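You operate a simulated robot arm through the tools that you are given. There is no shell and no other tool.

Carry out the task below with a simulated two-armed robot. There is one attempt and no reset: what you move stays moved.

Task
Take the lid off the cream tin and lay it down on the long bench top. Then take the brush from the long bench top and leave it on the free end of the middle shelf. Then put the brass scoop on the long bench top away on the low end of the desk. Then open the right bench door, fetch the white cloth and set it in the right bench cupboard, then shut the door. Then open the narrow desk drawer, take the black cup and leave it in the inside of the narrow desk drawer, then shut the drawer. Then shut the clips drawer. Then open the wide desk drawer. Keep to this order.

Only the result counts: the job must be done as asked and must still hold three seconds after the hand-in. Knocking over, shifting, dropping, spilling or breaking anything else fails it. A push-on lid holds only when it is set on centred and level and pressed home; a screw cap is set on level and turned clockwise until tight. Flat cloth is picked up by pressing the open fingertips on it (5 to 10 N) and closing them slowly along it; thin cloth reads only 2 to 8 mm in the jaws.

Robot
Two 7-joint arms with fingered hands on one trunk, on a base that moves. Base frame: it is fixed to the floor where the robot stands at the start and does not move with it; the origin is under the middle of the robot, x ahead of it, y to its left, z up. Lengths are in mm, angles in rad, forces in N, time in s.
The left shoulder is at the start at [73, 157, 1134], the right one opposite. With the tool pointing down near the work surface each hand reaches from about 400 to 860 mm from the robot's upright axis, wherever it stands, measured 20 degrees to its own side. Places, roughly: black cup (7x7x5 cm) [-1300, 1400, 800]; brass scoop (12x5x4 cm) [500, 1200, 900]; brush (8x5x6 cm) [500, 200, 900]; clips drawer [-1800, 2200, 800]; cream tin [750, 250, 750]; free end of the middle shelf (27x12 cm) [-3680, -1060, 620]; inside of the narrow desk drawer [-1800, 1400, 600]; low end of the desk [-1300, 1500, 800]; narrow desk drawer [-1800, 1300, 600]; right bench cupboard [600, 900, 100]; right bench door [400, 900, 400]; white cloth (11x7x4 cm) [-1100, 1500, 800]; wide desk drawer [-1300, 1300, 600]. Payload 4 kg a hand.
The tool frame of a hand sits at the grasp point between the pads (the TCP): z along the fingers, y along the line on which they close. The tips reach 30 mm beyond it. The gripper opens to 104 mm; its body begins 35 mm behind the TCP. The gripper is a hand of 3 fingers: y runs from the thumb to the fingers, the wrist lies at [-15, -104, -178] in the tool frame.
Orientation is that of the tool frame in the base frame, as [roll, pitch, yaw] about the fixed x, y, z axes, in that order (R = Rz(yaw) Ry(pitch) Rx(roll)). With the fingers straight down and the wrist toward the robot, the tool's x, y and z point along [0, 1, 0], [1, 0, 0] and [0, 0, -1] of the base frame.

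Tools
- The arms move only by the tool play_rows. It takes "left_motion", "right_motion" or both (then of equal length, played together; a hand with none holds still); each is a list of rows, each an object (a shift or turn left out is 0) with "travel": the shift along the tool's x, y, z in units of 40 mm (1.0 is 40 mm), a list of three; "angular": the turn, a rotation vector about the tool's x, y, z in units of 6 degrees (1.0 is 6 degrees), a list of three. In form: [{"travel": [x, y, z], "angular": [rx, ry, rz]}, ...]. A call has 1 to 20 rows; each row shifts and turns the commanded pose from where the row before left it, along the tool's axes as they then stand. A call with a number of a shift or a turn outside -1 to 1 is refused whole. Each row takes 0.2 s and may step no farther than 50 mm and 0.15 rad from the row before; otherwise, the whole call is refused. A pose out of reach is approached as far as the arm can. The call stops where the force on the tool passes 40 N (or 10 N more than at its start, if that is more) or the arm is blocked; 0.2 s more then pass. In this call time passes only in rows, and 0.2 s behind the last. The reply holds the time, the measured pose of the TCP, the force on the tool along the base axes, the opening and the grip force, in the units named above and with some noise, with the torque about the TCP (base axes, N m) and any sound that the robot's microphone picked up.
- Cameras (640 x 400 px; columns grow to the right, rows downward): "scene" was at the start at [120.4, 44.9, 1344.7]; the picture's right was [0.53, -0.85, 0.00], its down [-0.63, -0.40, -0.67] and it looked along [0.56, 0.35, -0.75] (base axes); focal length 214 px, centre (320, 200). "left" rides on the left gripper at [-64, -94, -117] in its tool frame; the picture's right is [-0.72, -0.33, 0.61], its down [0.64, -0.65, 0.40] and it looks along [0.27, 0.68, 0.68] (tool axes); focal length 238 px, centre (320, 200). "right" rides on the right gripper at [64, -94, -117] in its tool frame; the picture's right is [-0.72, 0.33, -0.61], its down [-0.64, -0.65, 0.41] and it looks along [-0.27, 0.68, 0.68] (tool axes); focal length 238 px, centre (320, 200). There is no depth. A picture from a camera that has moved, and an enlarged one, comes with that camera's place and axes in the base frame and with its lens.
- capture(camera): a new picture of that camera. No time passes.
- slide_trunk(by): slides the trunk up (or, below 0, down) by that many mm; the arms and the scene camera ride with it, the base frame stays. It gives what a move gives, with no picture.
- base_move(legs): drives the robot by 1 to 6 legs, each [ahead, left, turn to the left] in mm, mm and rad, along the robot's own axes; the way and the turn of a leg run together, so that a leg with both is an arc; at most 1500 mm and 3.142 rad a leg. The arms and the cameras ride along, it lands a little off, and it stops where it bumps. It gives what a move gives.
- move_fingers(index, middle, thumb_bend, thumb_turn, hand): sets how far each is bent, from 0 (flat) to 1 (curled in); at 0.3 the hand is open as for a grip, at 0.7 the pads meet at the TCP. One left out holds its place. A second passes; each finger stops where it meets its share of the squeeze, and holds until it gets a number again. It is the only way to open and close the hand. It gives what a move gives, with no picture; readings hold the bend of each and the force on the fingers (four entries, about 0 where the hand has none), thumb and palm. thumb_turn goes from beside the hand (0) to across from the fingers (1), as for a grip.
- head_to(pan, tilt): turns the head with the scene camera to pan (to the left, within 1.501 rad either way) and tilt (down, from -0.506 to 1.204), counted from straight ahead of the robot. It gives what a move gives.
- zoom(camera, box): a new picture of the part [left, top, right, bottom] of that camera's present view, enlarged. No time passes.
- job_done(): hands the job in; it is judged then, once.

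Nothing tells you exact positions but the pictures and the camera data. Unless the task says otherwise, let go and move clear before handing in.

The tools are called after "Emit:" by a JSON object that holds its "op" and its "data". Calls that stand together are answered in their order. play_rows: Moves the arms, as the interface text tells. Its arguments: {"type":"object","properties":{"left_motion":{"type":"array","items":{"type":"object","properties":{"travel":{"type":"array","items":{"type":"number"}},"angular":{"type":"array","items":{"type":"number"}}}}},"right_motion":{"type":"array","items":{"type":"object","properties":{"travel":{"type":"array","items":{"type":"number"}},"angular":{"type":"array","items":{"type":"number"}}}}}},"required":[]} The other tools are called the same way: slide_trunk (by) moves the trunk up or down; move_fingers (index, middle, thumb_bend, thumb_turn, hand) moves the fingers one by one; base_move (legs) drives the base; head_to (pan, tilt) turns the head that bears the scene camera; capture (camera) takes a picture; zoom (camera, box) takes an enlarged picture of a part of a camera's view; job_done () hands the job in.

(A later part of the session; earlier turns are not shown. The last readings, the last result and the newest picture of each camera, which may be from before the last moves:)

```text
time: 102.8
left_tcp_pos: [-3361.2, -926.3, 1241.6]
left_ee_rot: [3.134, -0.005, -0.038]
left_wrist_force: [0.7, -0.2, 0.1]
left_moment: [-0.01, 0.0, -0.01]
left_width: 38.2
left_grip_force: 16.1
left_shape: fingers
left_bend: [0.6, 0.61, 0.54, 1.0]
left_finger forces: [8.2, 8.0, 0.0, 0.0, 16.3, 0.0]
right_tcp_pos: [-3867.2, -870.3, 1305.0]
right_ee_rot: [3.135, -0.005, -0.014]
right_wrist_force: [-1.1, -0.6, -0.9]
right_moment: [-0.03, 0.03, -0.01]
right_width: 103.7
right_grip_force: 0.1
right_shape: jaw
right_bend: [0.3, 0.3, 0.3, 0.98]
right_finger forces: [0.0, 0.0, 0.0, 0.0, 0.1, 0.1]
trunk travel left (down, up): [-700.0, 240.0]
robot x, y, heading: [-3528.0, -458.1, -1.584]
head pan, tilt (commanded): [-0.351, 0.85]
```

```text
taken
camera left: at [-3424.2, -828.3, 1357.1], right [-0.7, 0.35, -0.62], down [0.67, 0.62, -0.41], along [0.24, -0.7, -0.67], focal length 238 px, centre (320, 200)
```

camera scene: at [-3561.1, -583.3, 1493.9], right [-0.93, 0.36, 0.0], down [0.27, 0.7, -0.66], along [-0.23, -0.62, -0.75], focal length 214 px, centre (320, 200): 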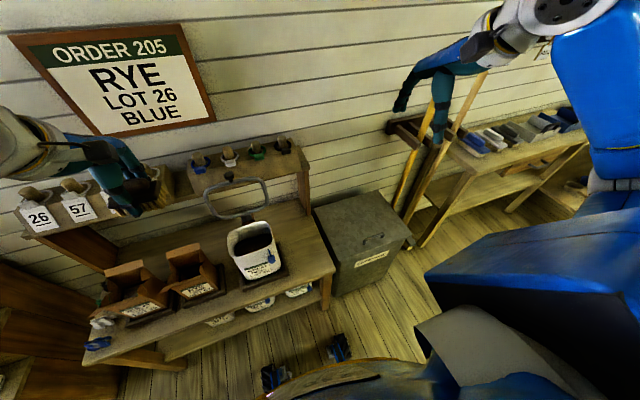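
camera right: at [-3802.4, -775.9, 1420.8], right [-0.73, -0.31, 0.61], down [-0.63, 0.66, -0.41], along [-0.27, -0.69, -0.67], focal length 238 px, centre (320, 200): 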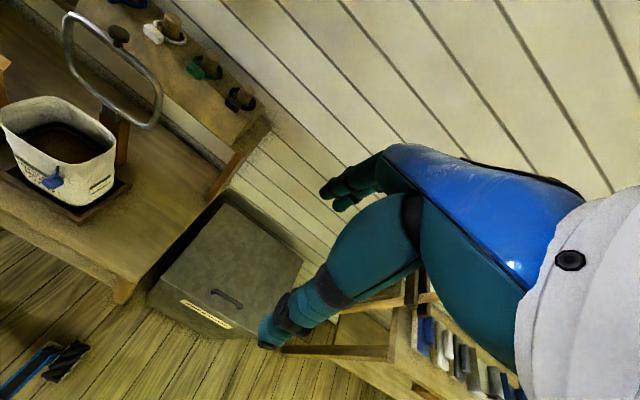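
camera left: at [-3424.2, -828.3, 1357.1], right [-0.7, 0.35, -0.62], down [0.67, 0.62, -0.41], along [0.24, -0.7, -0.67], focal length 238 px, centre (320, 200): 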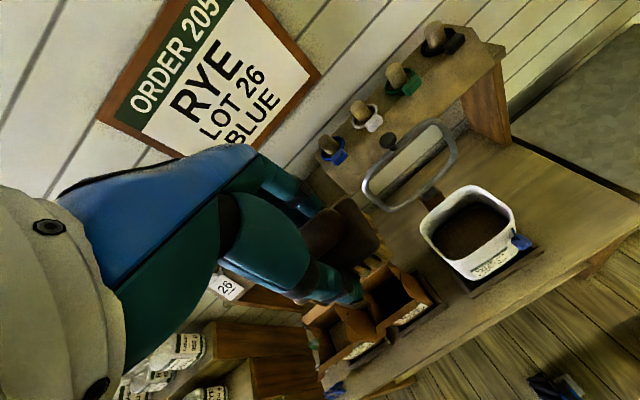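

I see the rack: the free end is the bare board to the right of the white tub, around x -3745 to -3560, y -915 to -1240. I'll pull the right hand back and up so it clears the things on the right, then sidestep right about 300 mm.

Emit:
{"op": "play_rows", "data": {"right_motion": [{"travel": [0, -0.55, -0.8]}, {"travel": [0, -0.55, -0.8]}, {"travel": [0, -0.55, -0.8]}, {"travel": [0, -0.55, -0.8]}, {"travel": [0, -0.55, -0.8]}, {"travel": [0, -0.55, -0.8]}]}}

Emit:
{"op": "base_move", "data": {"legs": [[5, -300, 0.013]]}}

Emit:
{"op": "capture", "data": {"camera": "scene"}}

Emit:
{"op": "capture", "data": {"camera": "left"}}

```text
time: 104.2
left_tcp_pos: [-3359.9, -923.1, 1243.0]
left_ee_rot: [3.133, -0.006, -0.04]
left_wrist_force: [-0.3, 0.5, 0.0]
left_moment: [-0.02, 0.01, 0.03]
left_width: 38.1
left_grip_force: 16.1
left_shape: fingers
left_bend: [0.6, 0.61, 0.54, 1.0]
left_finger forces: [8.1, 8.0, 0.0, 0.0, 16.3, 0.0]
right_tcp_pos: [-3864.0, -733.0, 1498.6]
right_ee_rot: [3.132, -0.003, -0.014]
right_wrist_force: [1.4, 0.1, -0.3]
right_moment: [-0.01, -0.03, -0.01]
right_width: 103.9
right_grip_force: 0.0
right_shape: jaw
right_bend: [0.3, 0.3, 0.3, 0.98]
right_finger forces: [0.0, 0.0, 0.0, 0.0, 0.1, 0.0]
trunk travel left (down, up): [-700.0, 240.0]
robot x, y, heading: [-3535.5, -457.1, -1.59]
head pan, tilt (commanded): [-0.351, 0.85]
```

```text
time: 106.3
left_tcp_pos: [-3643.4, -924.1, 1239.0]
left_ee_rot: [3.133, 0.009, -0.024]
left_wrist_force: [-0.7, 1.2, -1.0]
left_moment: [-0.01, -0.01, 0.0]
left_width: 38.5
left_grip_force: 15.8
left_shape: fingers
left_bend: [0.6, 0.61, 0.54, 1.0]
left_finger forces: [8.1, 8.1, 0.1, 0.0, 16.3, 0.0]
right_tcp_pos: [-4146.2, -744.8, 1500.9]
right_ee_rot: [3.135, 0.01, -0.002]
right_wrist_force: [0.9, 0.7, -0.1]
right_moment: [0.0, 0.02, -0.02]
right_width: 103.9
right_grip_force: 0.1
right_shape: jaw
right_bend: [0.3, 0.3, 0.3, 0.98]
right_finger forces: [0.0, 0.0, 0.1, 0.1, 0.0, 0.0]
trunk travel left (down, up): [-700.0, 240.0]
robot x, y, heading: [-3834.1, -462.2, -1.571]
head pan, tilt (commanded): [-0.351, 0.85]
```

```text
taken
camera scene: at [-3843.6, -585.1, 1494.3], right [-0.94, 0.34, 0.01], down [0.25, 0.71, -0.66], along [-0.23, -0.62, -0.75], focal length 214 px, centre (320, 200)
```

scene: 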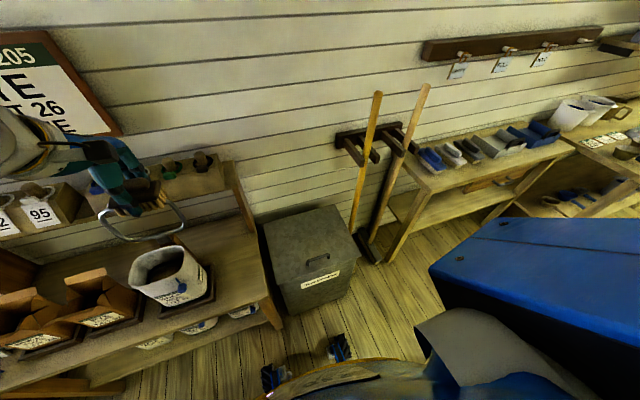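

```text
taken
camera left: at [-3704.3, -828.9, 1355.8], right [-0.72, 0.34, -0.61], down [0.65, 0.63, -0.41], along [0.25, -0.7, -0.67], focal length 238 px, centre (320, 200)
```

left: 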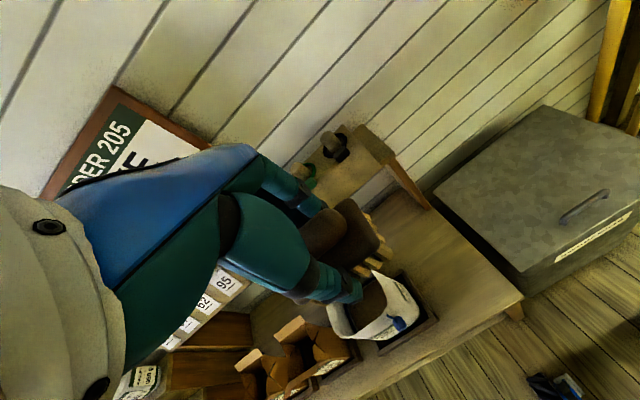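

I'm in place with the robot facing the rack squarely. I'll zoom on the free end to measure it before lowering.

Emit:
{"op": "zoom", "data": {"camera": "scene", "box": [90, 140, 300, 340]}}

Emit:
{"op": "zoom", "data": {"camera": "left", "box": [280, 120, 560, 360]}}

```text
2.00 times, centred on (195, 240) of scene
camera zoom: at [-3843.6, -585.1, 1494.3], right [-0.94, 0.34, 0.01], down [0.25, 0.71, -0.66], along [-0.23, -0.62, -0.75], focal length 429 px, centre (570, 120)
```

zoom: 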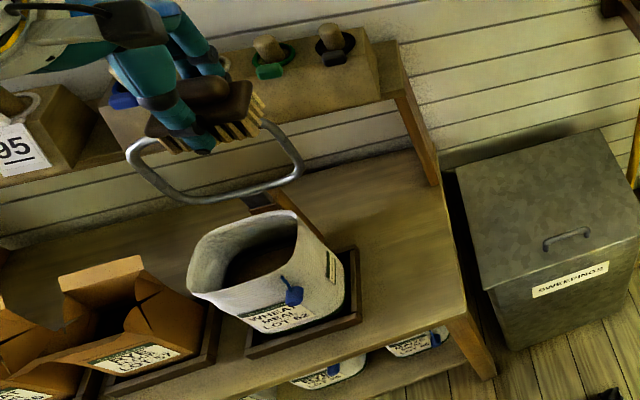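

```text
1.67 times, centred on (420, 240) of left
camera zoom: at [-3704.3, -828.9, 1355.8], right [-0.72, 0.34, -0.61], down [0.65, 0.63, -0.41], along [0.25, -0.7, -0.67], focal length 397 px, centre (153, 133)
```

zoom: 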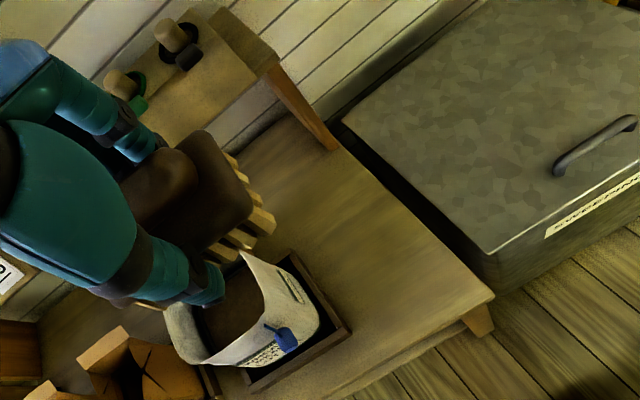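

The shelf surface is at z ≈ 619, with its right end at x ≈ -3755 and the tray's edge at x ≈ -3565. I'll aim for [-3680, -1050], first shifting the hand sideways away from the ring stand, then lowering the trunk.

Emit:
{"op": "play_rows", "data": {"left_motion": [{"travel": [-0.4, 0.8, 0], "angular": [0, 0, -0.12]}, {"travel": [-0.45, 0.8, 0], "angular": [0, 0, -0.12]}]}}

Emit:
{"op": "slide_trunk", "data": {"by": -330}}

Emit:
{"op": "capture", "data": {"camera": "scene"}}

Emit:
{"op": "capture", "data": {"camera": "left"}}

```text
time: 106.9
left_tcp_pos: [-3698.1, -989.6, 1241.9]
left_ee_rot: [3.135, -0.01, 0.002]
left_wrist_force: [-0.8, 0.0, -0.2]
left_moment: [0.0, -0.03, 0.03]
left_width: 38.2
left_grip_force: 16.5
left_shape: fingers
left_bend: [0.6, 0.61, 0.54, 1.0]
left_finger forces: [8.3, 8.1, 0.0, 0.0, 16.3, 0.0]
right_tcp_pos: [-4170.5, -744.6, 1496.4]
right_ee_rot: [3.135, -0.009, 0.0]
right_wrist_force: [-0.2, -0.2, -0.2]
right_moment: [0.01, -0.01, 0.0]
right_width: 103.8
right_grip_force: 0.1
right_shape: jaw
right_bend: [0.3, 0.3, 0.3, 0.98]
right_finger forces: [0.0, 0.0, 0.0, 0.1, 0.0, 0.0]
trunk travel left (down, up): [-700.0, 240.0]
robot x, y, heading: [-3836.5, -463.8, -1.568]
head pan, tilt (commanded): [-0.351, 0.85]
```

```text
time: 110.1
left_tcp_pos: [-3692.8, -988.7, 912.8]
left_ee_rot: [3.133, -0.004, 0.001]
left_wrist_force: [0.2, 0.6, -1.0]
left_moment: [0.0, 0.01, -0.01]
left_width: 38.2
left_grip_force: 16.5
left_shape: fingers
left_bend: [0.6, 0.61, 0.54, 1.0]
left_finger forces: [8.2, 8.0, 0.0, 0.1, 16.3, 0.0]
right_tcp_pos: [-4163.2, -742.6, 1166.6]
right_ee_rot: [3.134, -0.003, 0.0]
right_wrist_force: [0.0, 0.2, 0.0]
right_moment: [0.02, 0.01, 0.04]
right_width: 103.6
right_grip_force: 0.0
right_shape: jaw
right_bend: [0.3, 0.3, 0.3, 0.98]
right_finger forces: [0.1, 0.0, 0.0, 0.0, 0.0, 0.0]
trunk travel left (down, up): [-370.0, 570.0]
robot x, y, heading: [-3834.4, -464.3, -1.567]
head pan, tilt (commanded): [-0.351, 0.85]
```

```text
taken
camera scene: at [-3861.8, -585.6, 1164.0], right [-0.94, 0.34, 0.0], down [0.26, 0.71, -0.66], along [-0.23, -0.62, -0.75], focal length 214 px, centre (320, 200)
```

scene: 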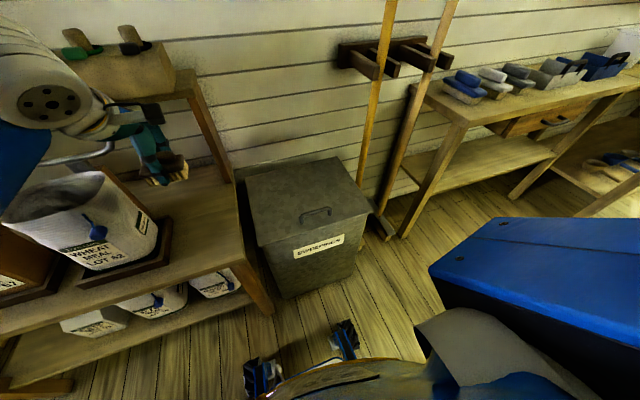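

```text
taken
camera left: at [-3758.5, -893.7, 1027.8], right [-0.72, 0.32, -0.62], down [0.64, 0.65, -0.41], along [0.27, -0.69, -0.67], focal length 238 px, centre (320, 200)
```

left: 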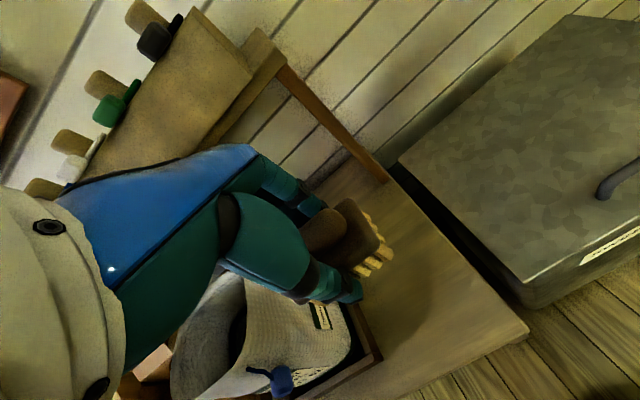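

After the robot settled, the hand is at x -3693 and the free board spans about x -3760 to -3577. I'll move to [-3674, -1050] and lower to just above the shelf.

Emit:
{"op": "play_rows", "data": {"left_motion": [{"travel": [0.25, 0.75, 0]}, {"travel": [0.2, 0.78, 0]}, {"travel": [0, 0, 0.9]}, {"travel": [0, 0, 0.9]}, {"travel": [0, 0, 0.9]}, {"travel": [0, 0, 0.9]}, {"travel": [0, 0, 0.9]}]}}

Emit:
{"op": "capture", "data": {"camera": "scene"}}

Emit:
{"op": "capture", "data": {"camera": "left"}}

```text
time: 111.7
left_tcp_pos: [-3674.0, -1050.5, 733.3]
left_ee_rot: [3.133, -0.003, 0.001]
left_wrist_force: [-0.4, -0.1, -0.9]
left_moment: [-0.01, 0.0, -0.01]
left_width: 38.1
left_grip_force: 16.4
left_shape: fingers
left_bend: [0.6, 0.61, 0.54, 1.0]
left_finger forces: [8.1, 7.9, 0.1, 0.1, 16.2, 0.0]
right_tcp_pos: [-4163.2, -742.9, 1168.2]
right_ee_rot: [3.135, -0.004, -0.001]
right_wrist_force: [-0.3, -0.1, 1.1]
right_moment: [-0.04, 0.01, 0.0]
right_width: 103.5
right_grip_force: 0.1
right_shape: jaw
right_bend: [0.3, 0.3, 0.3, 0.98]
right_finger forces: [0.0, 0.1, 0.1, 0.0, 0.1, 0.0]
trunk travel left (down, up): [-370.0, 570.0]
robot x, y, heading: [-3836.7, -460.6, -1.572]
head pan, tilt (commanded): [-0.351, 0.85]
```

```text
taken
camera scene: at [-3861.5, -586.0, 1164.0], right [-0.94, 0.34, 0.0], down [0.26, 0.71, -0.66], along [-0.23, -0.62, -0.75], focal length 214 px, centre (320, 200)
```

scene: 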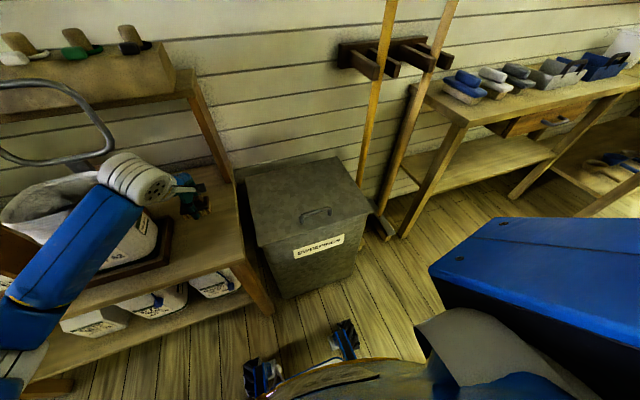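

```text
taken
camera left: at [-3739.7, -956.6, 847.9], right [-0.72, 0.32, -0.62], down [0.64, 0.65, -0.41], along [0.27, -0.69, -0.67], focal length 238 px, centre (320, 200)
```

left: 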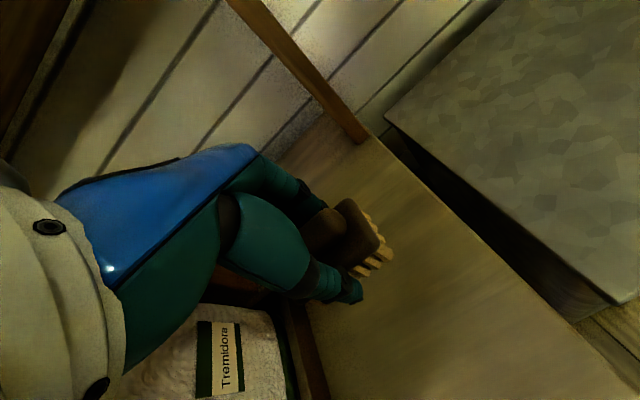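

The brush hangs over bare board with clear space around. Lowering the rest in small steps.

Emit:
{"op": "play_rows", "data": {"left_motion": [{"travel": [0, 0, 0.7]}, {"travel": [0, 0, 0.5]}, {"travel": [0, 0, 0.2]}]}}

Emit:
{"op": "zoom", "data": {"camera": "left", "box": [260, 160, 460, 340]}}

Emit:
{"op": "zoom", "data": {"camera": "scene", "box": [60, 100, 260, 280]}}

```text
time: 112.5
left_tcp_pos: [-3671.8, -1050.8, 676.0]
left_ee_rot: [3.133, -0.004, 0.002]
left_wrist_force: [0.3, -0.7, -0.1]
left_moment: [-0.01, 0.03, 0.01]
left_width: 38.3
left_grip_force: 16.3
left_shape: fingers
left_bend: [0.6, 0.61, 0.54, 1.0]
left_finger forces: [8.1, 7.9, 0.0, 0.0, 16.2, 0.0]
right_tcp_pos: [-4163.5, -743.0, 1165.1]
right_ee_rot: [3.135, -0.002, 0.0]
right_wrist_force: [0.0, -0.2, 0.5]
right_moment: [-0.05, 0.0, 0.0]
right_width: 103.6
right_grip_force: 0.1
right_shape: jaw
right_bend: [0.3, 0.3, 0.3, 0.98]
right_finger forces: [0.0, 0.0, 0.1, 0.1, 0.0, 0.1]
trunk travel left (down, up): [-370.0, 570.0]
robot x, y, heading: [-3836.8, -457.2, -1.568]
head pan, tilt (commanded): [-0.351, 0.85]
```

```text
2.22 times, centred on (360, 250) of left
camera zoom: at [-3739.3, -956.7, 791.7], right [-0.72, 0.32, -0.62], down [0.64, 0.65, -0.41], along [0.27, -0.69, -0.67], focal length 530 px, centre (231, 89)
```

zoom: 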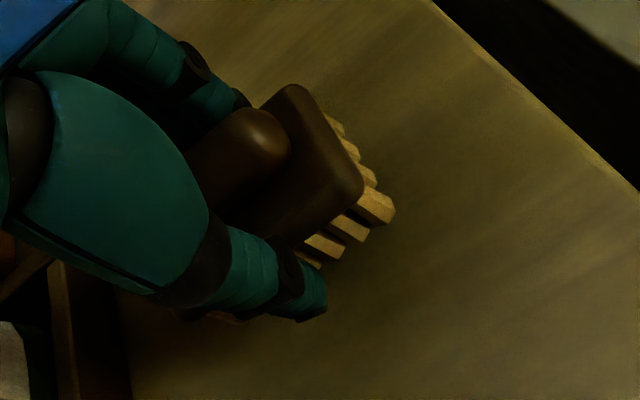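

```text
2.22 times, centred on (160, 190) of scene
camera zoom: at [-3861.9, -585.6, 1164.0], right [-0.94, 0.34, 0.0], down [0.26, 0.71, -0.66], along [-0.23, -0.62, -0.75], focal length 477 px, centre (676, 222)
```

zoom: 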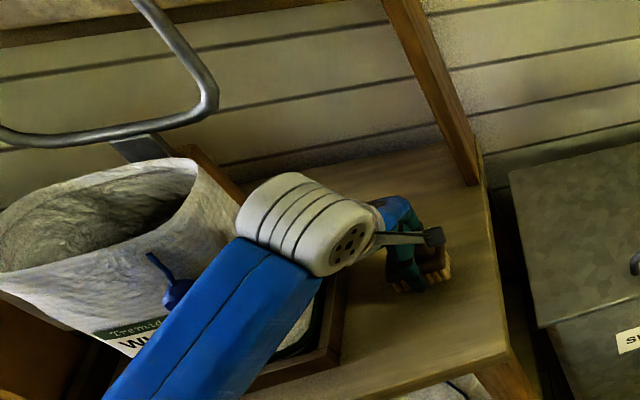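

The wrist clears the bag. A few more millimetres down until contact.

Emit:
{"op": "play_rows", "data": {"left_motion": [{"travel": [0, 0, 0.1]}, {"travel": [0, 0, 0.08]}, {"travel": [0, 0, 0.08]}]}}

```text
time: 113.3
left_tcp_pos: [-3673.5, -1050.7, 666.1]
left_ee_rot: [3.133, -0.005, 0.002]
left_wrist_force: [-0.3, 0.0, -2.2]
left_moment: [-0.03, -0.01, 0.04]
left_width: 38.3
left_grip_force: 16.3
left_shape: fingers
left_bend: [0.6, 0.61, 0.54, 1.0]
left_finger forces: [8.1, 7.9, 0.0, 0.0, 16.2, 0.1]
right_tcp_pos: [-4164.6, -743.0, 1166.8]
right_ee_rot: [3.134, -0.002, -0.001]
right_wrist_force: [-0.3, -0.2, 0.2]
right_moment: [0.02, 0.03, -0.01]
right_width: 103.9
right_grip_force: 0.0
right_shape: jaw
right_bend: [0.3, 0.3, 0.3, 0.98]
right_finger forces: [0.0, 0.1, 0.1, 0.0, 0.0, 0.1]
trunk travel left (down, up): [-370.0, 570.0]
robot x, y, heading: [-3836.7, -464.7, -1.565]
head pan, tilt (commanded): [-0.351, 0.85]
```

Emit:
{"op": "play_rows", "data": {"left_motion": [{"travel": [0, 0, 0.07]}, {"travel": [0, 0, 0.07]}]}}

```text
time: 113.9
left_tcp_pos: [-3671.8, -1050.9, 659.8]
left_ee_rot: [3.132, -0.005, 0.002]
left_wrist_force: [-0.1, 0.3, -0.3]
left_moment: [-0.01, 0.02, -0.02]
left_width: 38.0
left_grip_force: 16.2
left_shape: fingers
left_bend: [0.6, 0.61, 0.54, 1.0]
left_finger forces: [8.1, 7.8, 0.0, 0.0, 16.3, 0.0]
right_tcp_pos: [-4162.2, -743.2, 1165.8]
right_ee_rot: [3.135, -0.003, 0.002]
right_wrist_force: [-0.4, 0.1, 0.1]
right_moment: [0.02, -0.01, 0.04]
right_width: 103.7
right_grip_force: 0.0
right_shape: jaw
right_bend: [0.3, 0.3, 0.3, 0.98]
right_finger forces: [0.0, 0.0, 0.1, 0.0, 0.0, 0.0]
trunk travel left (down, up): [-370.0, 570.0]
robot x, y, heading: [-3830.9, -460.2, -1.569]
head pan, tilt (commanded): [-0.351, 0.85]
```

Emit:
{"op": "play_rows", "data": {"left_motion": [{"travel": [0, 0, 0.06]}, {"travel": [0, 0, 0.06]}]}}

Emit:
{"op": "zoom", "data": {"camera": "left", "box": [260, 160, 460, 340]}}

```text
time: 114.5
left_tcp_pos: [-3673.0, -1051.0, 656.1]
left_ee_rot: [3.129, -0.006, 0.002]
left_wrist_force: [0.6, 1.7, 4.9]
left_moment: [-0.1, -0.03, 0.02]
left_width: 38.0
left_grip_force: 17.0
left_shape: fingers
left_bend: [0.6, 0.61, 0.54, 1.0]
left_finger forces: [8.3, 8.2, 0.0, 0.1, 18.1, 0.0]
right_tcp_pos: [-4163.9, -742.5, 1167.4]
right_ee_rot: [3.132, -0.003, 0.002]
right_wrist_force: [0.4, 0.3, -0.7]
right_moment: [-0.01, -0.01, -0.02]
right_width: 103.8
right_grip_force: 0.0
right_shape: jaw
right_bend: [0.3, 0.3, 0.3, 0.98]
right_finger forces: [0.0, 0.0, 0.1, 0.0, 0.0, 0.0]
trunk travel left (down, up): [-370.0, 570.0]
robot x, y, heading: [-3837.5, -457.8, -1.566]
head pan, tilt (commanded): [-0.351, 0.85]
```

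```text
2.22 times, centred on (360, 250) of left
camera zoom: at [-3739.0, -957.0, 772.3], right [-0.72, 0.32, -0.62], down [0.64, 0.65, -0.41], along [0.27, -0.69, -0.67], focal length 530 px, centre (231, 89)
```

zoom: 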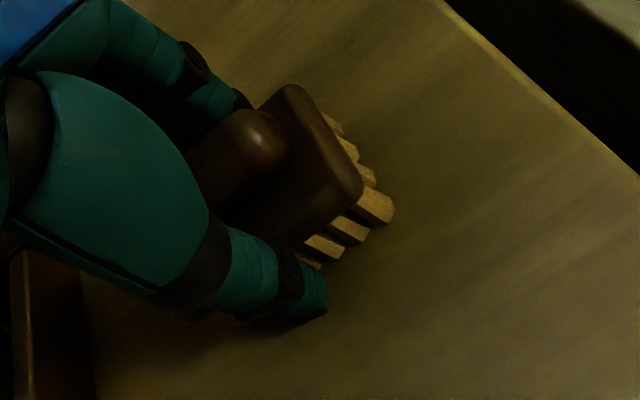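

The brush touches the shelf (about 5 N). I'll release and lift straight up.

Emit:
{"op": "move_fingers", "data": {"hand": "left", "index": 0.42, "middle": 0.42, "thumb_bend": 0.42}}

Emit:
{"op": "zoom", "data": {"camera": "left", "box": [260, 160, 460, 340]}}

Emit:
{"op": "play_rows", "data": {"left_motion": [{"travel": [0, 0, -0.2]}, {"travel": [0, 0, -0.5]}, {"travel": [0, 0, -0.9]}, {"travel": [0, 0, -0.9]}, {"travel": [0, 0, -0.9]}, {"travel": [0, 0, -0.9]}, {"travel": [0, 0, -0.9]}, {"travel": [0, 0, -0.9]}]}}

Emit:
{"op": "capture", "data": {"camera": "left"}}

Emit:
{"op": "capture", "data": {"camera": "scene"}}

```text
time: 115.5
left_tcp_pos: [-3673.9, -1051.5, 655.3]
left_ee_rot: [3.134, -0.005, 0.001]
left_wrist_force: [0.2, -0.2, 0.4]
left_moment: [-0.03, 0.03, 0.01]
left_width: 72.1
left_grip_force: 0.0
left_shape: fingers
left_bend: [0.42, 0.42, 0.42, 0.99]
left_finger forces: [0.0, 0.0, 0.1, 0.0, 0.1, 0.0]
right_tcp_pos: [-4163.5, -742.0, 1166.3]
right_ee_rot: [3.135, -0.002, 0.001]
right_wrist_force: [-0.2, -0.5, -0.7]
right_moment: [-0.02, -0.05, 0.04]
right_width: 103.7
right_grip_force: 0.0
right_shape: jaw
right_bend: [0.3, 0.3, 0.3, 0.98]
right_finger forces: [0.0, 0.1, 0.0, 0.0, 0.1, 0.0]
trunk travel left (down, up): [-370.0, 570.0]
robot x, y, heading: [-3835.3, -459.1, -1.572]
head pan, tilt (commanded): [-0.351, 0.85]
```

```text
2.22 times, centred on (360, 250) of left
camera zoom: at [-3739.0, -957.5, 771.1], right [-0.72, 0.32, -0.62], down [0.64, 0.65, -0.41], along [0.27, -0.69, -0.67], focal length 530 px, centre (231, 89)
```

zoom: 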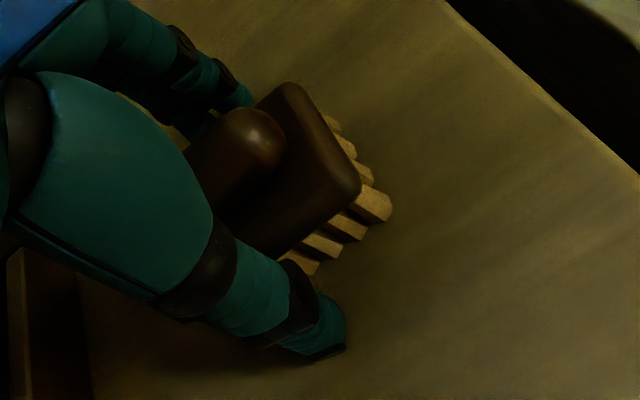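

```text
time: 117.3
left_tcp_pos: [-3674.6, -1048.3, 901.1]
left_ee_rot: [3.132, -0.006, 0.001]
left_wrist_force: [0.6, 0.5, 0.9]
left_moment: [-0.01, 0.0, -0.02]
left_width: 72.4
left_grip_force: 0.0
left_shape: fingers
left_bend: [0.42, 0.42, 0.42, 0.99]
left_finger forces: [0.0, 0.0, 0.1, 0.1, 0.1, 0.0]
right_tcp_pos: [-4164.4, -742.6, 1166.8]
right_ee_rot: [3.134, -0.005, -0.001]
right_wrist_force: [0.1, 0.6, -0.3]
right_moment: [0.0, 0.02, 0.01]
right_width: 103.8
right_grip_force: 0.1
right_shape: jaw
right_bend: [0.3, 0.3, 0.3, 0.98]
right_finger forces: [0.0, 0.1, 0.1, 0.0, 0.0, 0.0]
trunk travel left (down, up): [-370.0, 570.0]
robot x, y, heading: [-3829.9, -458.5, -1.57]
head pan, tilt (commanded): [-0.351, 0.85]
```

```text
taken
camera left: at [-3740.9, -954.5, 1017.0], right [-0.72, 0.32, -0.62], down [0.64, 0.65, -0.41], along [0.27, -0.69, -0.67], focal length 238 px, centre (320, 200)
```

left: 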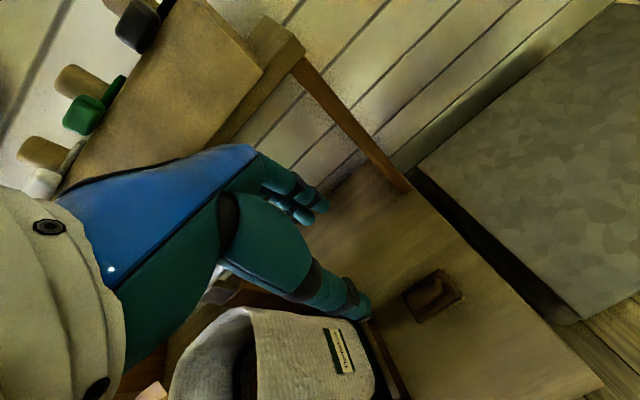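

```text
taken
camera scene: at [-3862.4, -585.1, 1164.0], right [-0.94, 0.34, 0.0], down [0.26, 0.71, -0.66], along [-0.23, -0.62, -0.75], focal length 214 px, centre (320, 200)
```

scene: 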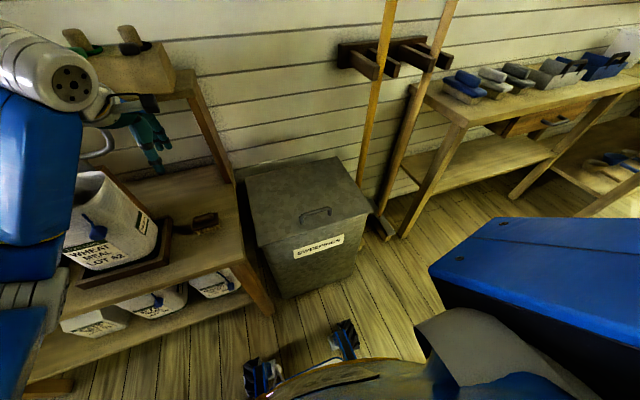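

The brush sits on the free end of the middle shelf, well inside the board. I'll pull the left hand back, raise the trunk and turn to head back toward the bench.

Emit:
{"op": "slide_trunk", "data": {"by": 330}}

Emit:
{"op": "play_rows", "data": {"left_motion": [{"travel": [0, -0.9, 0]}, {"travel": [0, -0.9, 0]}, {"travel": [0, -0.9, 0]}, {"travel": [0, -0.9, 0]}]}}

Emit:
{"op": "base_move", "data": {"legs": [[0, 0, 1.57], [1060, 30, 0], [1060, 30, 0]]}}

Emit:
{"op": "head_to", "data": {"pan": 0.9, "tilt": 0.3}}

Emit:
{"op": "capture", "data": {"camera": "scene"}}

```text
time: 120.6
left_tcp_pos: [-3674.6, -1049.3, 1231.0]
left_ee_rot: [3.132, -0.005, 0.003]
left_wrist_force: [-0.3, -0.2, 0.7]
left_moment: [-0.04, 0.01, 0.03]
left_width: 72.3
left_grip_force: 0.1
left_shape: fingers
left_bend: [0.42, 0.42, 0.42, 0.99]
left_finger forces: [0.0, 0.0, 0.1, 0.0, 0.1, 0.1]
right_tcp_pos: [-4163.1, -744.0, 1498.0]
right_ee_rot: [3.135, -0.003, 0.0]
right_wrist_force: [-0.9, 0.0, 1.1]
right_moment: [-0.03, 0.01, -0.01]
right_width: 103.9
right_grip_force: 0.1
right_shape: jaw
right_bend: [0.3, 0.3, 0.3, 0.98]
right_finger forces: [0.1, 0.0, 0.0, 0.0, 0.1, 0.0]
trunk travel left (down, up): [-700.0, 240.0]
robot x, y, heading: [-3834.9, -461.0, -1.565]
head pan, tilt (commanded): [-0.351, 0.85]
```

```text
time: 121.6
left_tcp_pos: [-3676.3, -905.3, 1228.7]
left_ee_rot: [3.131, -0.006, 0.0]
left_wrist_force: [0.4, -0.3, 0.2]
left_moment: [0.01, 0.03, 0.0]
left_width: 72.2
left_grip_force: 0.1
left_shape: fingers
left_bend: [0.42, 0.42, 0.42, 0.99]
left_finger forces: [0.0, 0.0, 0.0, 0.1, 0.1, 0.0]
right_tcp_pos: [-4162.8, -741.3, 1497.1]
right_ee_rot: [3.133, -0.003, 0.0]
right_wrist_force: [-0.3, -0.5, 0.4]
right_moment: [-0.01, 0.0, -0.01]
right_width: 103.9
right_grip_force: 0.0
right_shape: jaw
right_bend: [0.3, 0.3, 0.3, 0.98]
right_finger forces: [0.0, 0.0, 0.0, 0.1, 0.0, 0.0]
trunk travel left (down, up): [-700.0, 240.0]
robot x, y, heading: [-3835.0, -459.8, -1.566]
head pan, tilt (commanded): [-0.351, 0.85]
```

```text
time: 136.1
left_tcp_pos: [-1208.8, -351.0, 1228.9]
left_ee_rot: [3.13, -0.006, 1.533]
left_wrist_force: [1.1, 0.3, -0.5]
left_moment: [0.01, 0.01, 0.0]
left_width: 72.4
left_grip_force: 0.1
left_shape: fingers
left_bend: [0.42, 0.42, 0.42, 0.99]
left_finger forces: [0.1, 0.0, 0.0, 0.0, 0.0, 0.0]
right_tcp_pos: [-1391.3, -832.6, 1496.2]
right_ee_rot: [3.132, -0.002, 1.531]
right_wrist_force: [0.2, -0.5, -0.4]
right_moment: [0.01, -0.01, -0.02]
right_width: 103.4
right_grip_force: 0.1
right_shape: jaw
right_bend: [0.3, 0.3, 0.3, 0.98]
right_finger forces: [0.0, 0.0, 0.1, 0.0, 0.0, 0.1]
trunk travel left (down, up): [-700.0, 240.0]
robot x, y, heading: [-1662.8, -492.1, -0.039]
head pan, tilt (commanded): [-0.351, 0.85]
```

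```text
time: 137.5
left_tcp_pos: [-1207.9, -351.6, 1228.1]
left_ee_rot: [3.134, -0.005, 1.532]
left_wrist_force: [0.0, -0.1, -0.4]
left_moment: [0.0, 0.04, 0.0]
left_width: 72.4
left_grip_force: 0.0
left_shape: fingers
left_bend: [0.42, 0.42, 0.42, 0.99]
left_finger forces: [0.0, 0.0, 0.0, 0.0, 0.1, 0.0]
right_tcp_pos: [-1390.8, -833.1, 1497.9]
right_ee_rot: [3.133, -0.003, 1.531]
right_wrist_force: [0.3, 0.2, 0.2]
right_moment: [0.0, 0.0, -0.01]
right_width: 103.6
right_grip_force: 0.1
right_shape: jaw
right_bend: [0.3, 0.3, 0.3, 0.98]
right_finger forces: [0.0, 0.0, 0.1, 0.0, 0.1, 0.1]
trunk travel left (down, up): [-700.0, 240.0]
robot x, y, heading: [-1659.4, -493.4, -0.038]
head pan, tilt (commanded): [0.901, 0.3]
```

```text
taken
camera scene: at [-1545.2, -424.9, 1542.4], right [0.76, -0.65, 0.0], down [-0.19, -0.22, -0.95], along [0.62, 0.72, -0.3], focal length 214 px, centre (320, 200)
```

scene: 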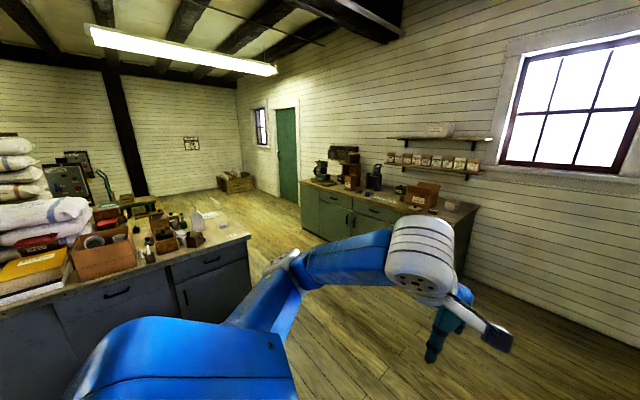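

I'm back in the open with a view of the desk and bench. I'll look at the desk in more detail.

Emit:
{"op": "head_to", "data": {"pan": 1.45, "tilt": 0.4}}

Emit:
{"op": "capture", "data": {"camera": "scene"}}

Emit:
{"op": "zoom", "data": {"camera": "scene", "box": [150, 100, 410, 300]}}

```text
time: 138.4
left_tcp_pos: [-1207.6, -351.6, 1229.5]
left_ee_rot: [3.133, -0.004, 1.533]
left_wrist_force: [-0.2, 0.6, -0.6]
left_moment: [-0.01, 0.01, -0.01]
left_width: 72.1
left_grip_force: 0.0
left_shape: fingers
left_bend: [0.42, 0.42, 0.42, 0.99]
left_finger forces: [0.0, 0.0, 0.1, 0.1, 0.1, 0.0]
right_tcp_pos: [-1390.1, -832.0, 1497.4]
right_ee_rot: [3.132, -0.004, 1.531]
right_wrist_force: [0.5, 0.5, 0.7]
right_moment: [0.02, 0.01, 0.0]
right_width: 103.9
right_grip_force: 0.1
right_shape: jaw
right_bend: [0.3, 0.3, 0.3, 0.98]
right_finger forces: [0.1, 0.1, 0.1, 0.0, 0.0, 0.0]
trunk travel left (down, up): [-700.0, 240.0]
robot x, y, heading: [-1660.5, -490.9, -0.037]
head pan, tilt (commanded): [1.45, 0.4]
```

```text
taken
camera scene: at [-1591.3, -404.2, 1533.3], right [0.99, -0.16, 0.0], down [-0.06, -0.38, -0.92], along [0.15, 0.91, -0.39], focal length 214 px, centre (320, 200)
```

scene: 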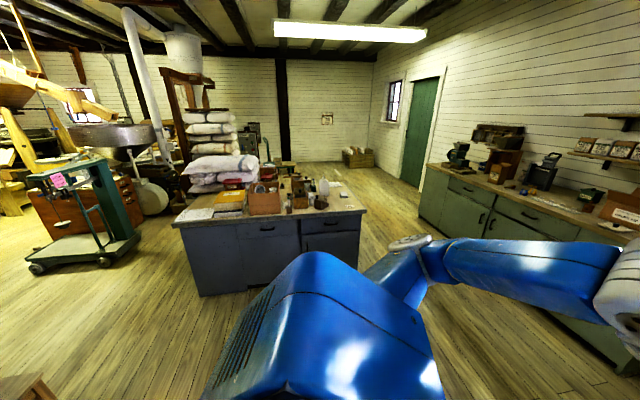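

```text
2.00 times, centred on (280, 200) of scene
camera zoom: at [-1591.3, -404.2, 1533.3], right [0.99, -0.16, 0.0], down [-0.06, -0.38, -0.92], along [0.15, 0.91, -0.39], focal length 429 px, centre (400, 200)
```

zoom: 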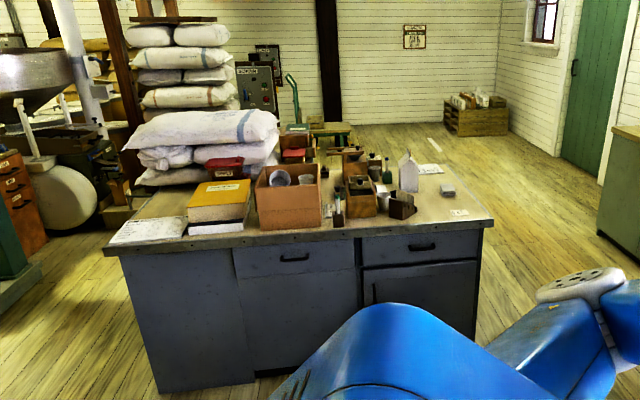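

The desk front is at y ≈ 1035, its top near z 800, with the narrow drawer around x -1760 and the wide one around x -1265. I'll zoom on the desk top.

Emit:
{"op": "zoom", "data": {"camera": "scene", "box": [260, 160, 380, 235]}}

Emit:
{"op": "zoom", "data": {"camera": "scene", "box": [200, 140, 320, 215]}}

```text
5.33 times, centred on (320, 198) of scene
camera zoom: at [-1591.3, -404.2, 1533.3], right [0.99, -0.16, 0.0], down [-0.06, -0.38, -0.92], along [0.15, 0.91, -0.39], focal length 1144 px, centre (320, 213)
```

zoom: 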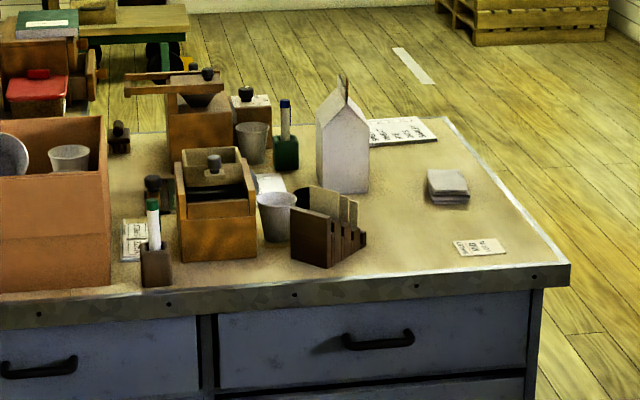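

```text
5.33 times, centred on (260, 178) of scene
camera zoom: at [-1591.3, -404.2, 1533.3], right [0.99, -0.16, 0.0], down [-0.06, -0.38, -0.92], along [0.15, 0.91, -0.39], focal length 1144 px, centre (640, 320)
```

zoom: 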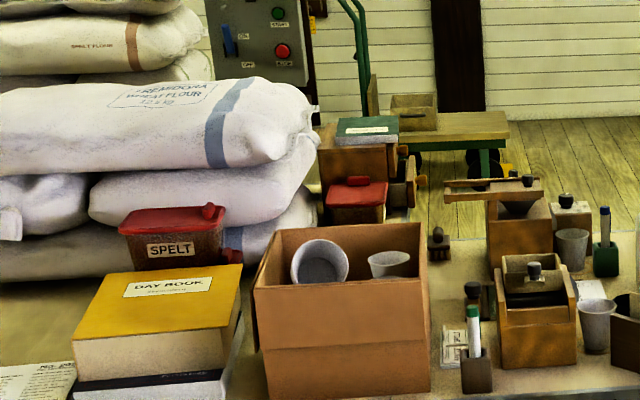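

I can see the right (free) end of the desk with a white folded cloth, and a dark cup apparently behind the brown card holder. Now for the scoop: I'll drive to stand in front of the left part of the bench.

Emit:
{"op": "base_move", "data": {"legs": [[1190, 536, 0], [0, 0, 0.037], [180, 1020, 0]]}}

Emit:
{"op": "head_to", "data": {"pan": 0.2, "tilt": 0.7}}

Emit:
{"op": "capture", "data": {"camera": "scene"}}

```text
time: 150.3
left_tcp_pos: [176.4, 1171.3, 1229.3]
left_ee_rot: [3.13, -0.006, 1.566]
left_wrist_force: [0.4, 0.3, -0.6]
left_moment: [0.04, 0.01, -0.02]
left_width: 72.4
left_grip_force: 0.0
left_shape: fingers
left_bend: [0.42, 0.42, 0.42, 0.99]
left_finger forces: [0.1, 0.1, 0.0, 0.0, 0.1, 0.0]
right_tcp_pos: [11.4, 683.0, 1496.6]
right_ee_rot: [3.134, -0.006, 1.566]
right_wrist_force: [0.8, -0.5, -0.7]
right_moment: [-0.02, 0.01, -0.01]
right_width: 103.6
right_grip_force: 0.0
right_shape: jaw
right_bend: [0.3, 0.3, 0.3, 0.98]
right_finger forces: [0.0, 0.0, 0.0, 0.1, 0.1, 0.1]
trunk travel left (down, up): [-700.0, 240.0]
robot x, y, heading: [-269.2, 1015.4, -0.005]
head pan, tilt (commanded): [1.45, 0.4]
```

```text
time: 151.8
left_tcp_pos: [176.4, 1173.8, 1229.2]
left_ee_rot: [3.131, -0.005, 1.566]
left_wrist_force: [0.5, 0.3, 0.6]
left_moment: [-0.02, 0.0, -0.02]
left_width: 72.3
left_grip_force: 0.1
left_shape: fingers
left_bend: [0.42, 0.42, 0.42, 0.99]
left_finger forces: [0.1, 0.0, 0.1, 0.0, 0.0, 0.0]
right_tcp_pos: [10.2, 685.9, 1497.2]
right_ee_rot: [3.131, -0.002, 1.565]
right_wrist_force: [0.6, 0.7, -0.6]
right_moment: [-0.01, 0.0, 0.02]
right_width: 103.8
right_grip_force: 0.1
right_shape: jaw
right_bend: [0.3, 0.3, 0.3, 0.98]
right_finger forces: [0.1, 0.0, 0.1, 0.0, 0.1, 0.0]
trunk travel left (down, up): [-700.0, 240.0]
robot x, y, heading: [-270.5, 1014.5, -0.004]
head pan, tilt (commanded): [0.201, 0.7]
```

```text
taken
camera scene: at [-132.1, 1032.0, 1506.3], right [0.19, -0.98, 0.0], down [-0.63, -0.12, -0.76], along [0.75, 0.15, -0.65], focal length 214 px, centre (320, 200)
```

scene: 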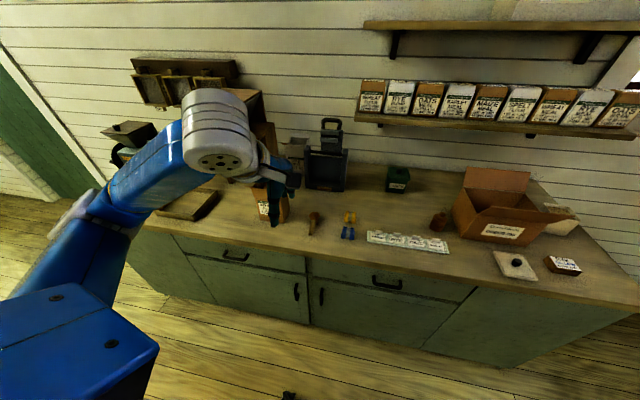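

I see the scoop at about pixel (313, 222), and the bench's right door with its handle on the left side. Zooming in on both.

Emit:
{"op": "zoom", "data": {"camera": "scene", "box": [250, 160, 410, 260]}}

Emit:
{"op": "zoom", "data": {"camera": "scene", "box": [270, 240, 510, 380]}}

Emit:
{"op": "capture", "data": {"camera": "left"}}

```text
4.00 times, centred on (330, 210) of scene
camera zoom: at [-132.1, 1032.0, 1506.3], right [0.19, -0.98, 0.0], down [-0.63, -0.12, -0.76], along [0.75, 0.15, -0.65], focal length 858 px, centre (280, 160)
```

zoom: 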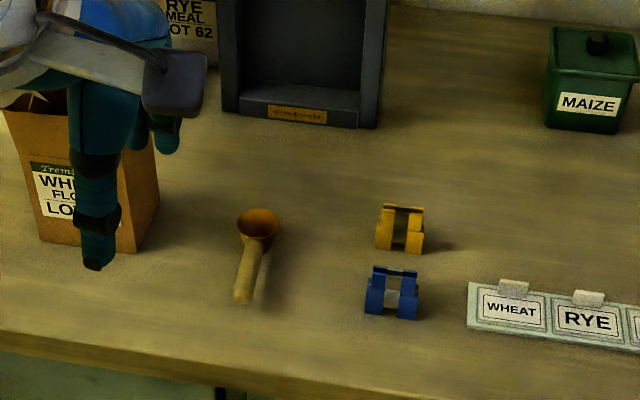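

```text
2.67 times, centred on (390, 310) of scene
camera zoom: at [-132.1, 1032.0, 1506.3], right [0.19, -0.98, 0.0], down [-0.63, -0.12, -0.76], along [0.75, 0.15, -0.65], focal length 572 px, centre (133, -93)
```

zoom: 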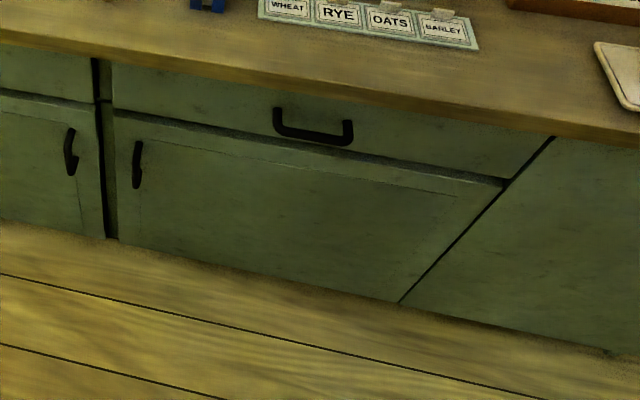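

```text
taken
camera left: at [79.5, 1108.3, 1344.6], right [-0.32, -0.71, -0.62], down [-0.65, 0.65, -0.41], along [0.69, 0.27, -0.67], focal length 238 px, centre (320, 200)
```

left: 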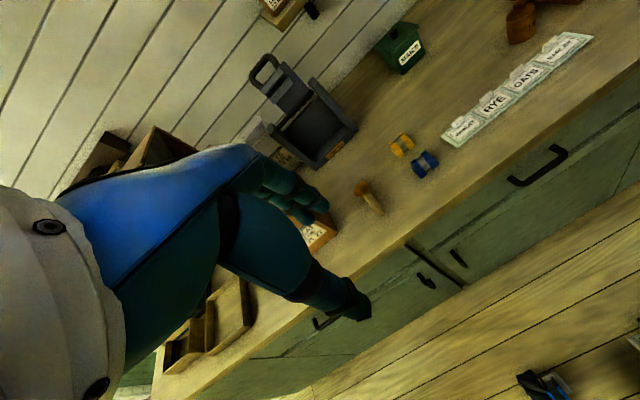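

The scoop's cup is at about [490, 1178] with its handle pointing toward me. I'll drive 220 mm closer, lower the trunk, and turn the left hand by 90° so the fingers close across the cup, clear of the handle.

Emit:
{"op": "base_move", "data": {"legs": [[220, 0, 0.005]]}}

Emit:
{"op": "slide_trunk", "data": {"by": -150}}

Emit:
{"op": "play_rows", "data": {"left_motion": [{"travel": [0, 0, 0], "angular": [0, 0, 1]}, {"travel": [0, 0, 0], "angular": [0, 0, 1]}, {"travel": [0, 0, 0], "angular": [0, 0, 1]}, {"travel": [0, 0, 0], "angular": [0, 0, 1]}, {"travel": [0, 0, 0], "angular": [0, 0, 1]}, {"travel": [0, 0, 0], "angular": [0, 0, 1]}, {"travel": [0, 0, 0], "angular": [0, 0, 1]}, {"travel": [0, 0, 0], "angular": [0, 0, 1]}, {"travel": [0, 0, 0], "angular": [0, 0, 1]}, {"travel": [0, 0, 0], "angular": [0, 0, 1]}, {"travel": [0, 0, 0], "angular": [0, 0, 1]}, {"travel": [0, 0, 0], "angular": [0, 0, 1]}, {"travel": [0, 0, 0], "angular": [0, 0, 1]}, {"travel": [0, 0, 0], "angular": [0, 0, 1]}, {"travel": [0, 0, 0], "angular": [0, 0, 1]}]}}

Emit:
{"op": "capture", "data": {"camera": "scene"}}

Emit:
{"op": "capture", "data": {"camera": "left"}}

```text
time: 153.5
left_tcp_pos: [395.3, 1175.6, 1231.3]
left_ee_rot: [3.126, -0.006, 1.571]
left_wrist_force: [0.1, 0.7, -0.4]
left_moment: [0.0, 0.0, -0.03]
left_width: 72.4
left_grip_force: 0.0
left_shape: fingers
left_bend: [0.42, 0.42, 0.42, 0.99]
left_finger forces: [0.1, 0.0, 0.1, 0.0, 0.0, 0.0]
right_tcp_pos: [231.0, 687.5, 1497.9]
right_ee_rot: [3.126, -0.003, 1.569]
right_wrist_force: [0.1, -0.3, 0.0]
right_moment: [-0.01, -0.04, -0.02]
right_width: 103.6
right_grip_force: 0.1
right_shape: jaw
right_bend: [0.3, 0.3, 0.3, 0.98]
right_finger forces: [0.0, 0.1, 0.0, 0.0, 0.0, 0.0]
trunk travel left (down, up): [-700.0, 240.0]
robot x, y, heading: [-43.7, 1016.6, 0.0]
head pan, tilt (commanded): [0.201, 0.7]
```

```text
time: 155.2
left_tcp_pos: [399.6, 1175.2, 1079.1]
left_ee_rot: [3.13, -0.005, 1.57]
left_wrist_force: [0.7, 0.4, 1.1]
left_moment: [0.02, -0.01, 0.0]
left_width: 72.5
left_grip_force: 0.2
left_shape: fingers
left_bend: [0.42, 0.42, 0.42, 0.99]
left_finger forces: [0.1, 0.0, 0.0, 0.0, 0.0, 0.0]
right_tcp_pos: [235.4, 687.0, 1348.0]
right_ee_rot: [3.132, -0.003, 1.57]
right_wrist_force: [-0.2, -0.4, 0.5]
right_moment: [0.01, 0.0, -0.01]
right_width: 103.7
right_grip_force: 0.1
right_shape: jaw
right_bend: [0.3, 0.3, 0.3, 0.98]
right_finger forces: [0.0, 0.0, 0.1, 0.1, 0.1, 0.1]
trunk travel left (down, up): [-550.0, 390.0]
robot x, y, heading: [-41.8, 1012.9, 0.003]
head pan, tilt (commanded): [0.201, 0.7]
```

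```text
time: 158.4
left_tcp_pos: [402.0, 1175.5, 1080.1]
left_ee_rot: [-3.137, -0.01, -0.003]
left_wrist_force: [-0.6, -0.1, 0.2]
left_moment: [0.02, 0.06, 0.0]
left_width: 72.4
left_grip_force: 0.1
left_shape: fingers
left_bend: [0.42, 0.42, 0.42, 0.99]
left_finger forces: [0.0, 0.0, 0.0, 0.0, 0.1, 0.1]
right_tcp_pos: [235.5, 688.4, 1346.1]
right_ee_rot: [3.133, -0.001, 1.57]
right_wrist_force: [0.7, 0.2, 0.5]
right_moment: [-0.01, -0.01, 0.02]
right_width: 103.7
right_grip_force: 0.0
right_shape: jaw
right_bend: [0.3, 0.3, 0.3, 0.98]
right_finger forces: [0.0, 0.1, 0.0, 0.0, 0.1, 0.1]
trunk travel left (down, up): [-550.0, 390.0]
robot x, y, heading: [-44.1, 1015.5, 0.004]
head pan, tilt (commanded): [0.201, 0.7]
```

```text
taken
camera scene: at [92.9, 1032.2, 1356.2], right [0.2, -0.98, 0.0], down [-0.63, -0.13, -0.76], along [0.75, 0.15, -0.65], focal length 214 px, centre (320, 200)
```

scene: 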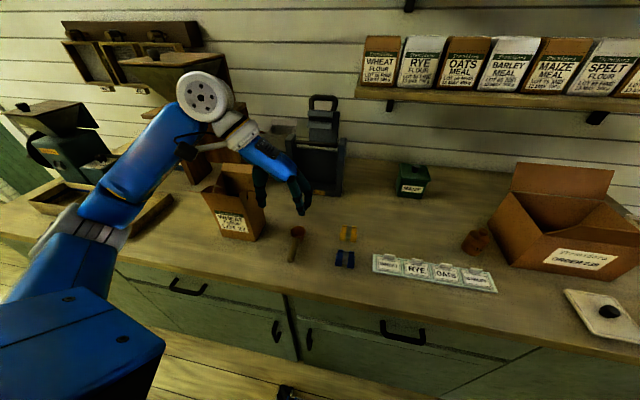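

```text
taken
camera left: at [334.3, 1268.2, 1196.3], right [-0.71, 0.33, -0.62], down [0.65, 0.65, -0.39], along [0.28, -0.68, -0.68], focal length 238 px, centre (320, 200)
```

left: 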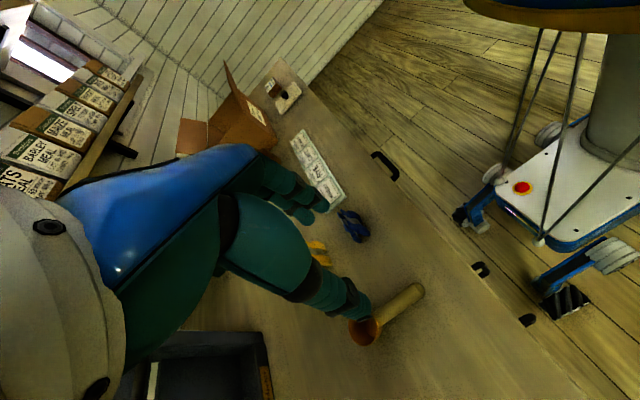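

The hand is turned. I'll zoom on the scoop from the hand camera to fix the cup's centre and shape.

Emit:
{"op": "zoom", "data": {"camera": "left", "box": [310, 240, 470, 370]}}

Emit:
{"op": "zoom", "data": {"camera": "scene", "box": [250, 180, 370, 280]}}

```text
3.08 times, centred on (390, 305) of left
camera zoom: at [334.3, 1268.2, 1196.3], right [-0.71, 0.33, -0.62], down [0.65, 0.65, -0.39], along [0.28, -0.68, -0.68], focal length 733 px, centre (105, -123)
```

zoom: 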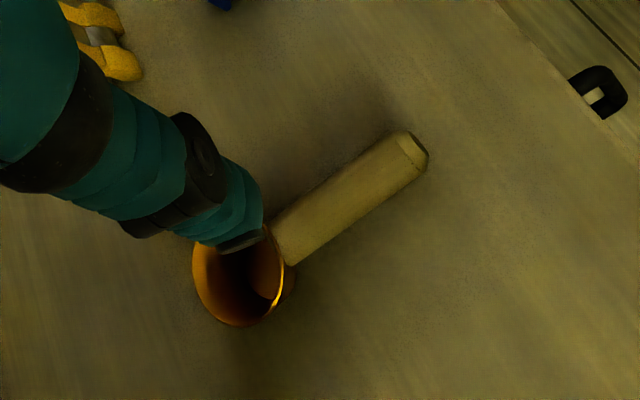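

```text
4.00 times, centred on (310, 230) of scene
camera zoom: at [92.9, 1032.2, 1356.2], right [0.2, -0.98, 0.0], down [-0.63, -0.13, -0.76], along [0.75, 0.15, -0.65], focal length 858 px, centre (360, 80)
```

zoom: 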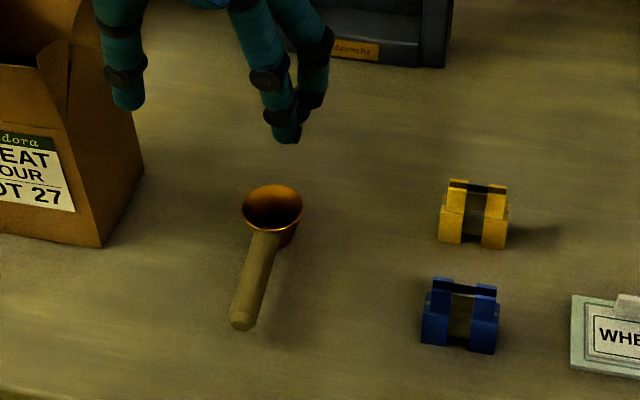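

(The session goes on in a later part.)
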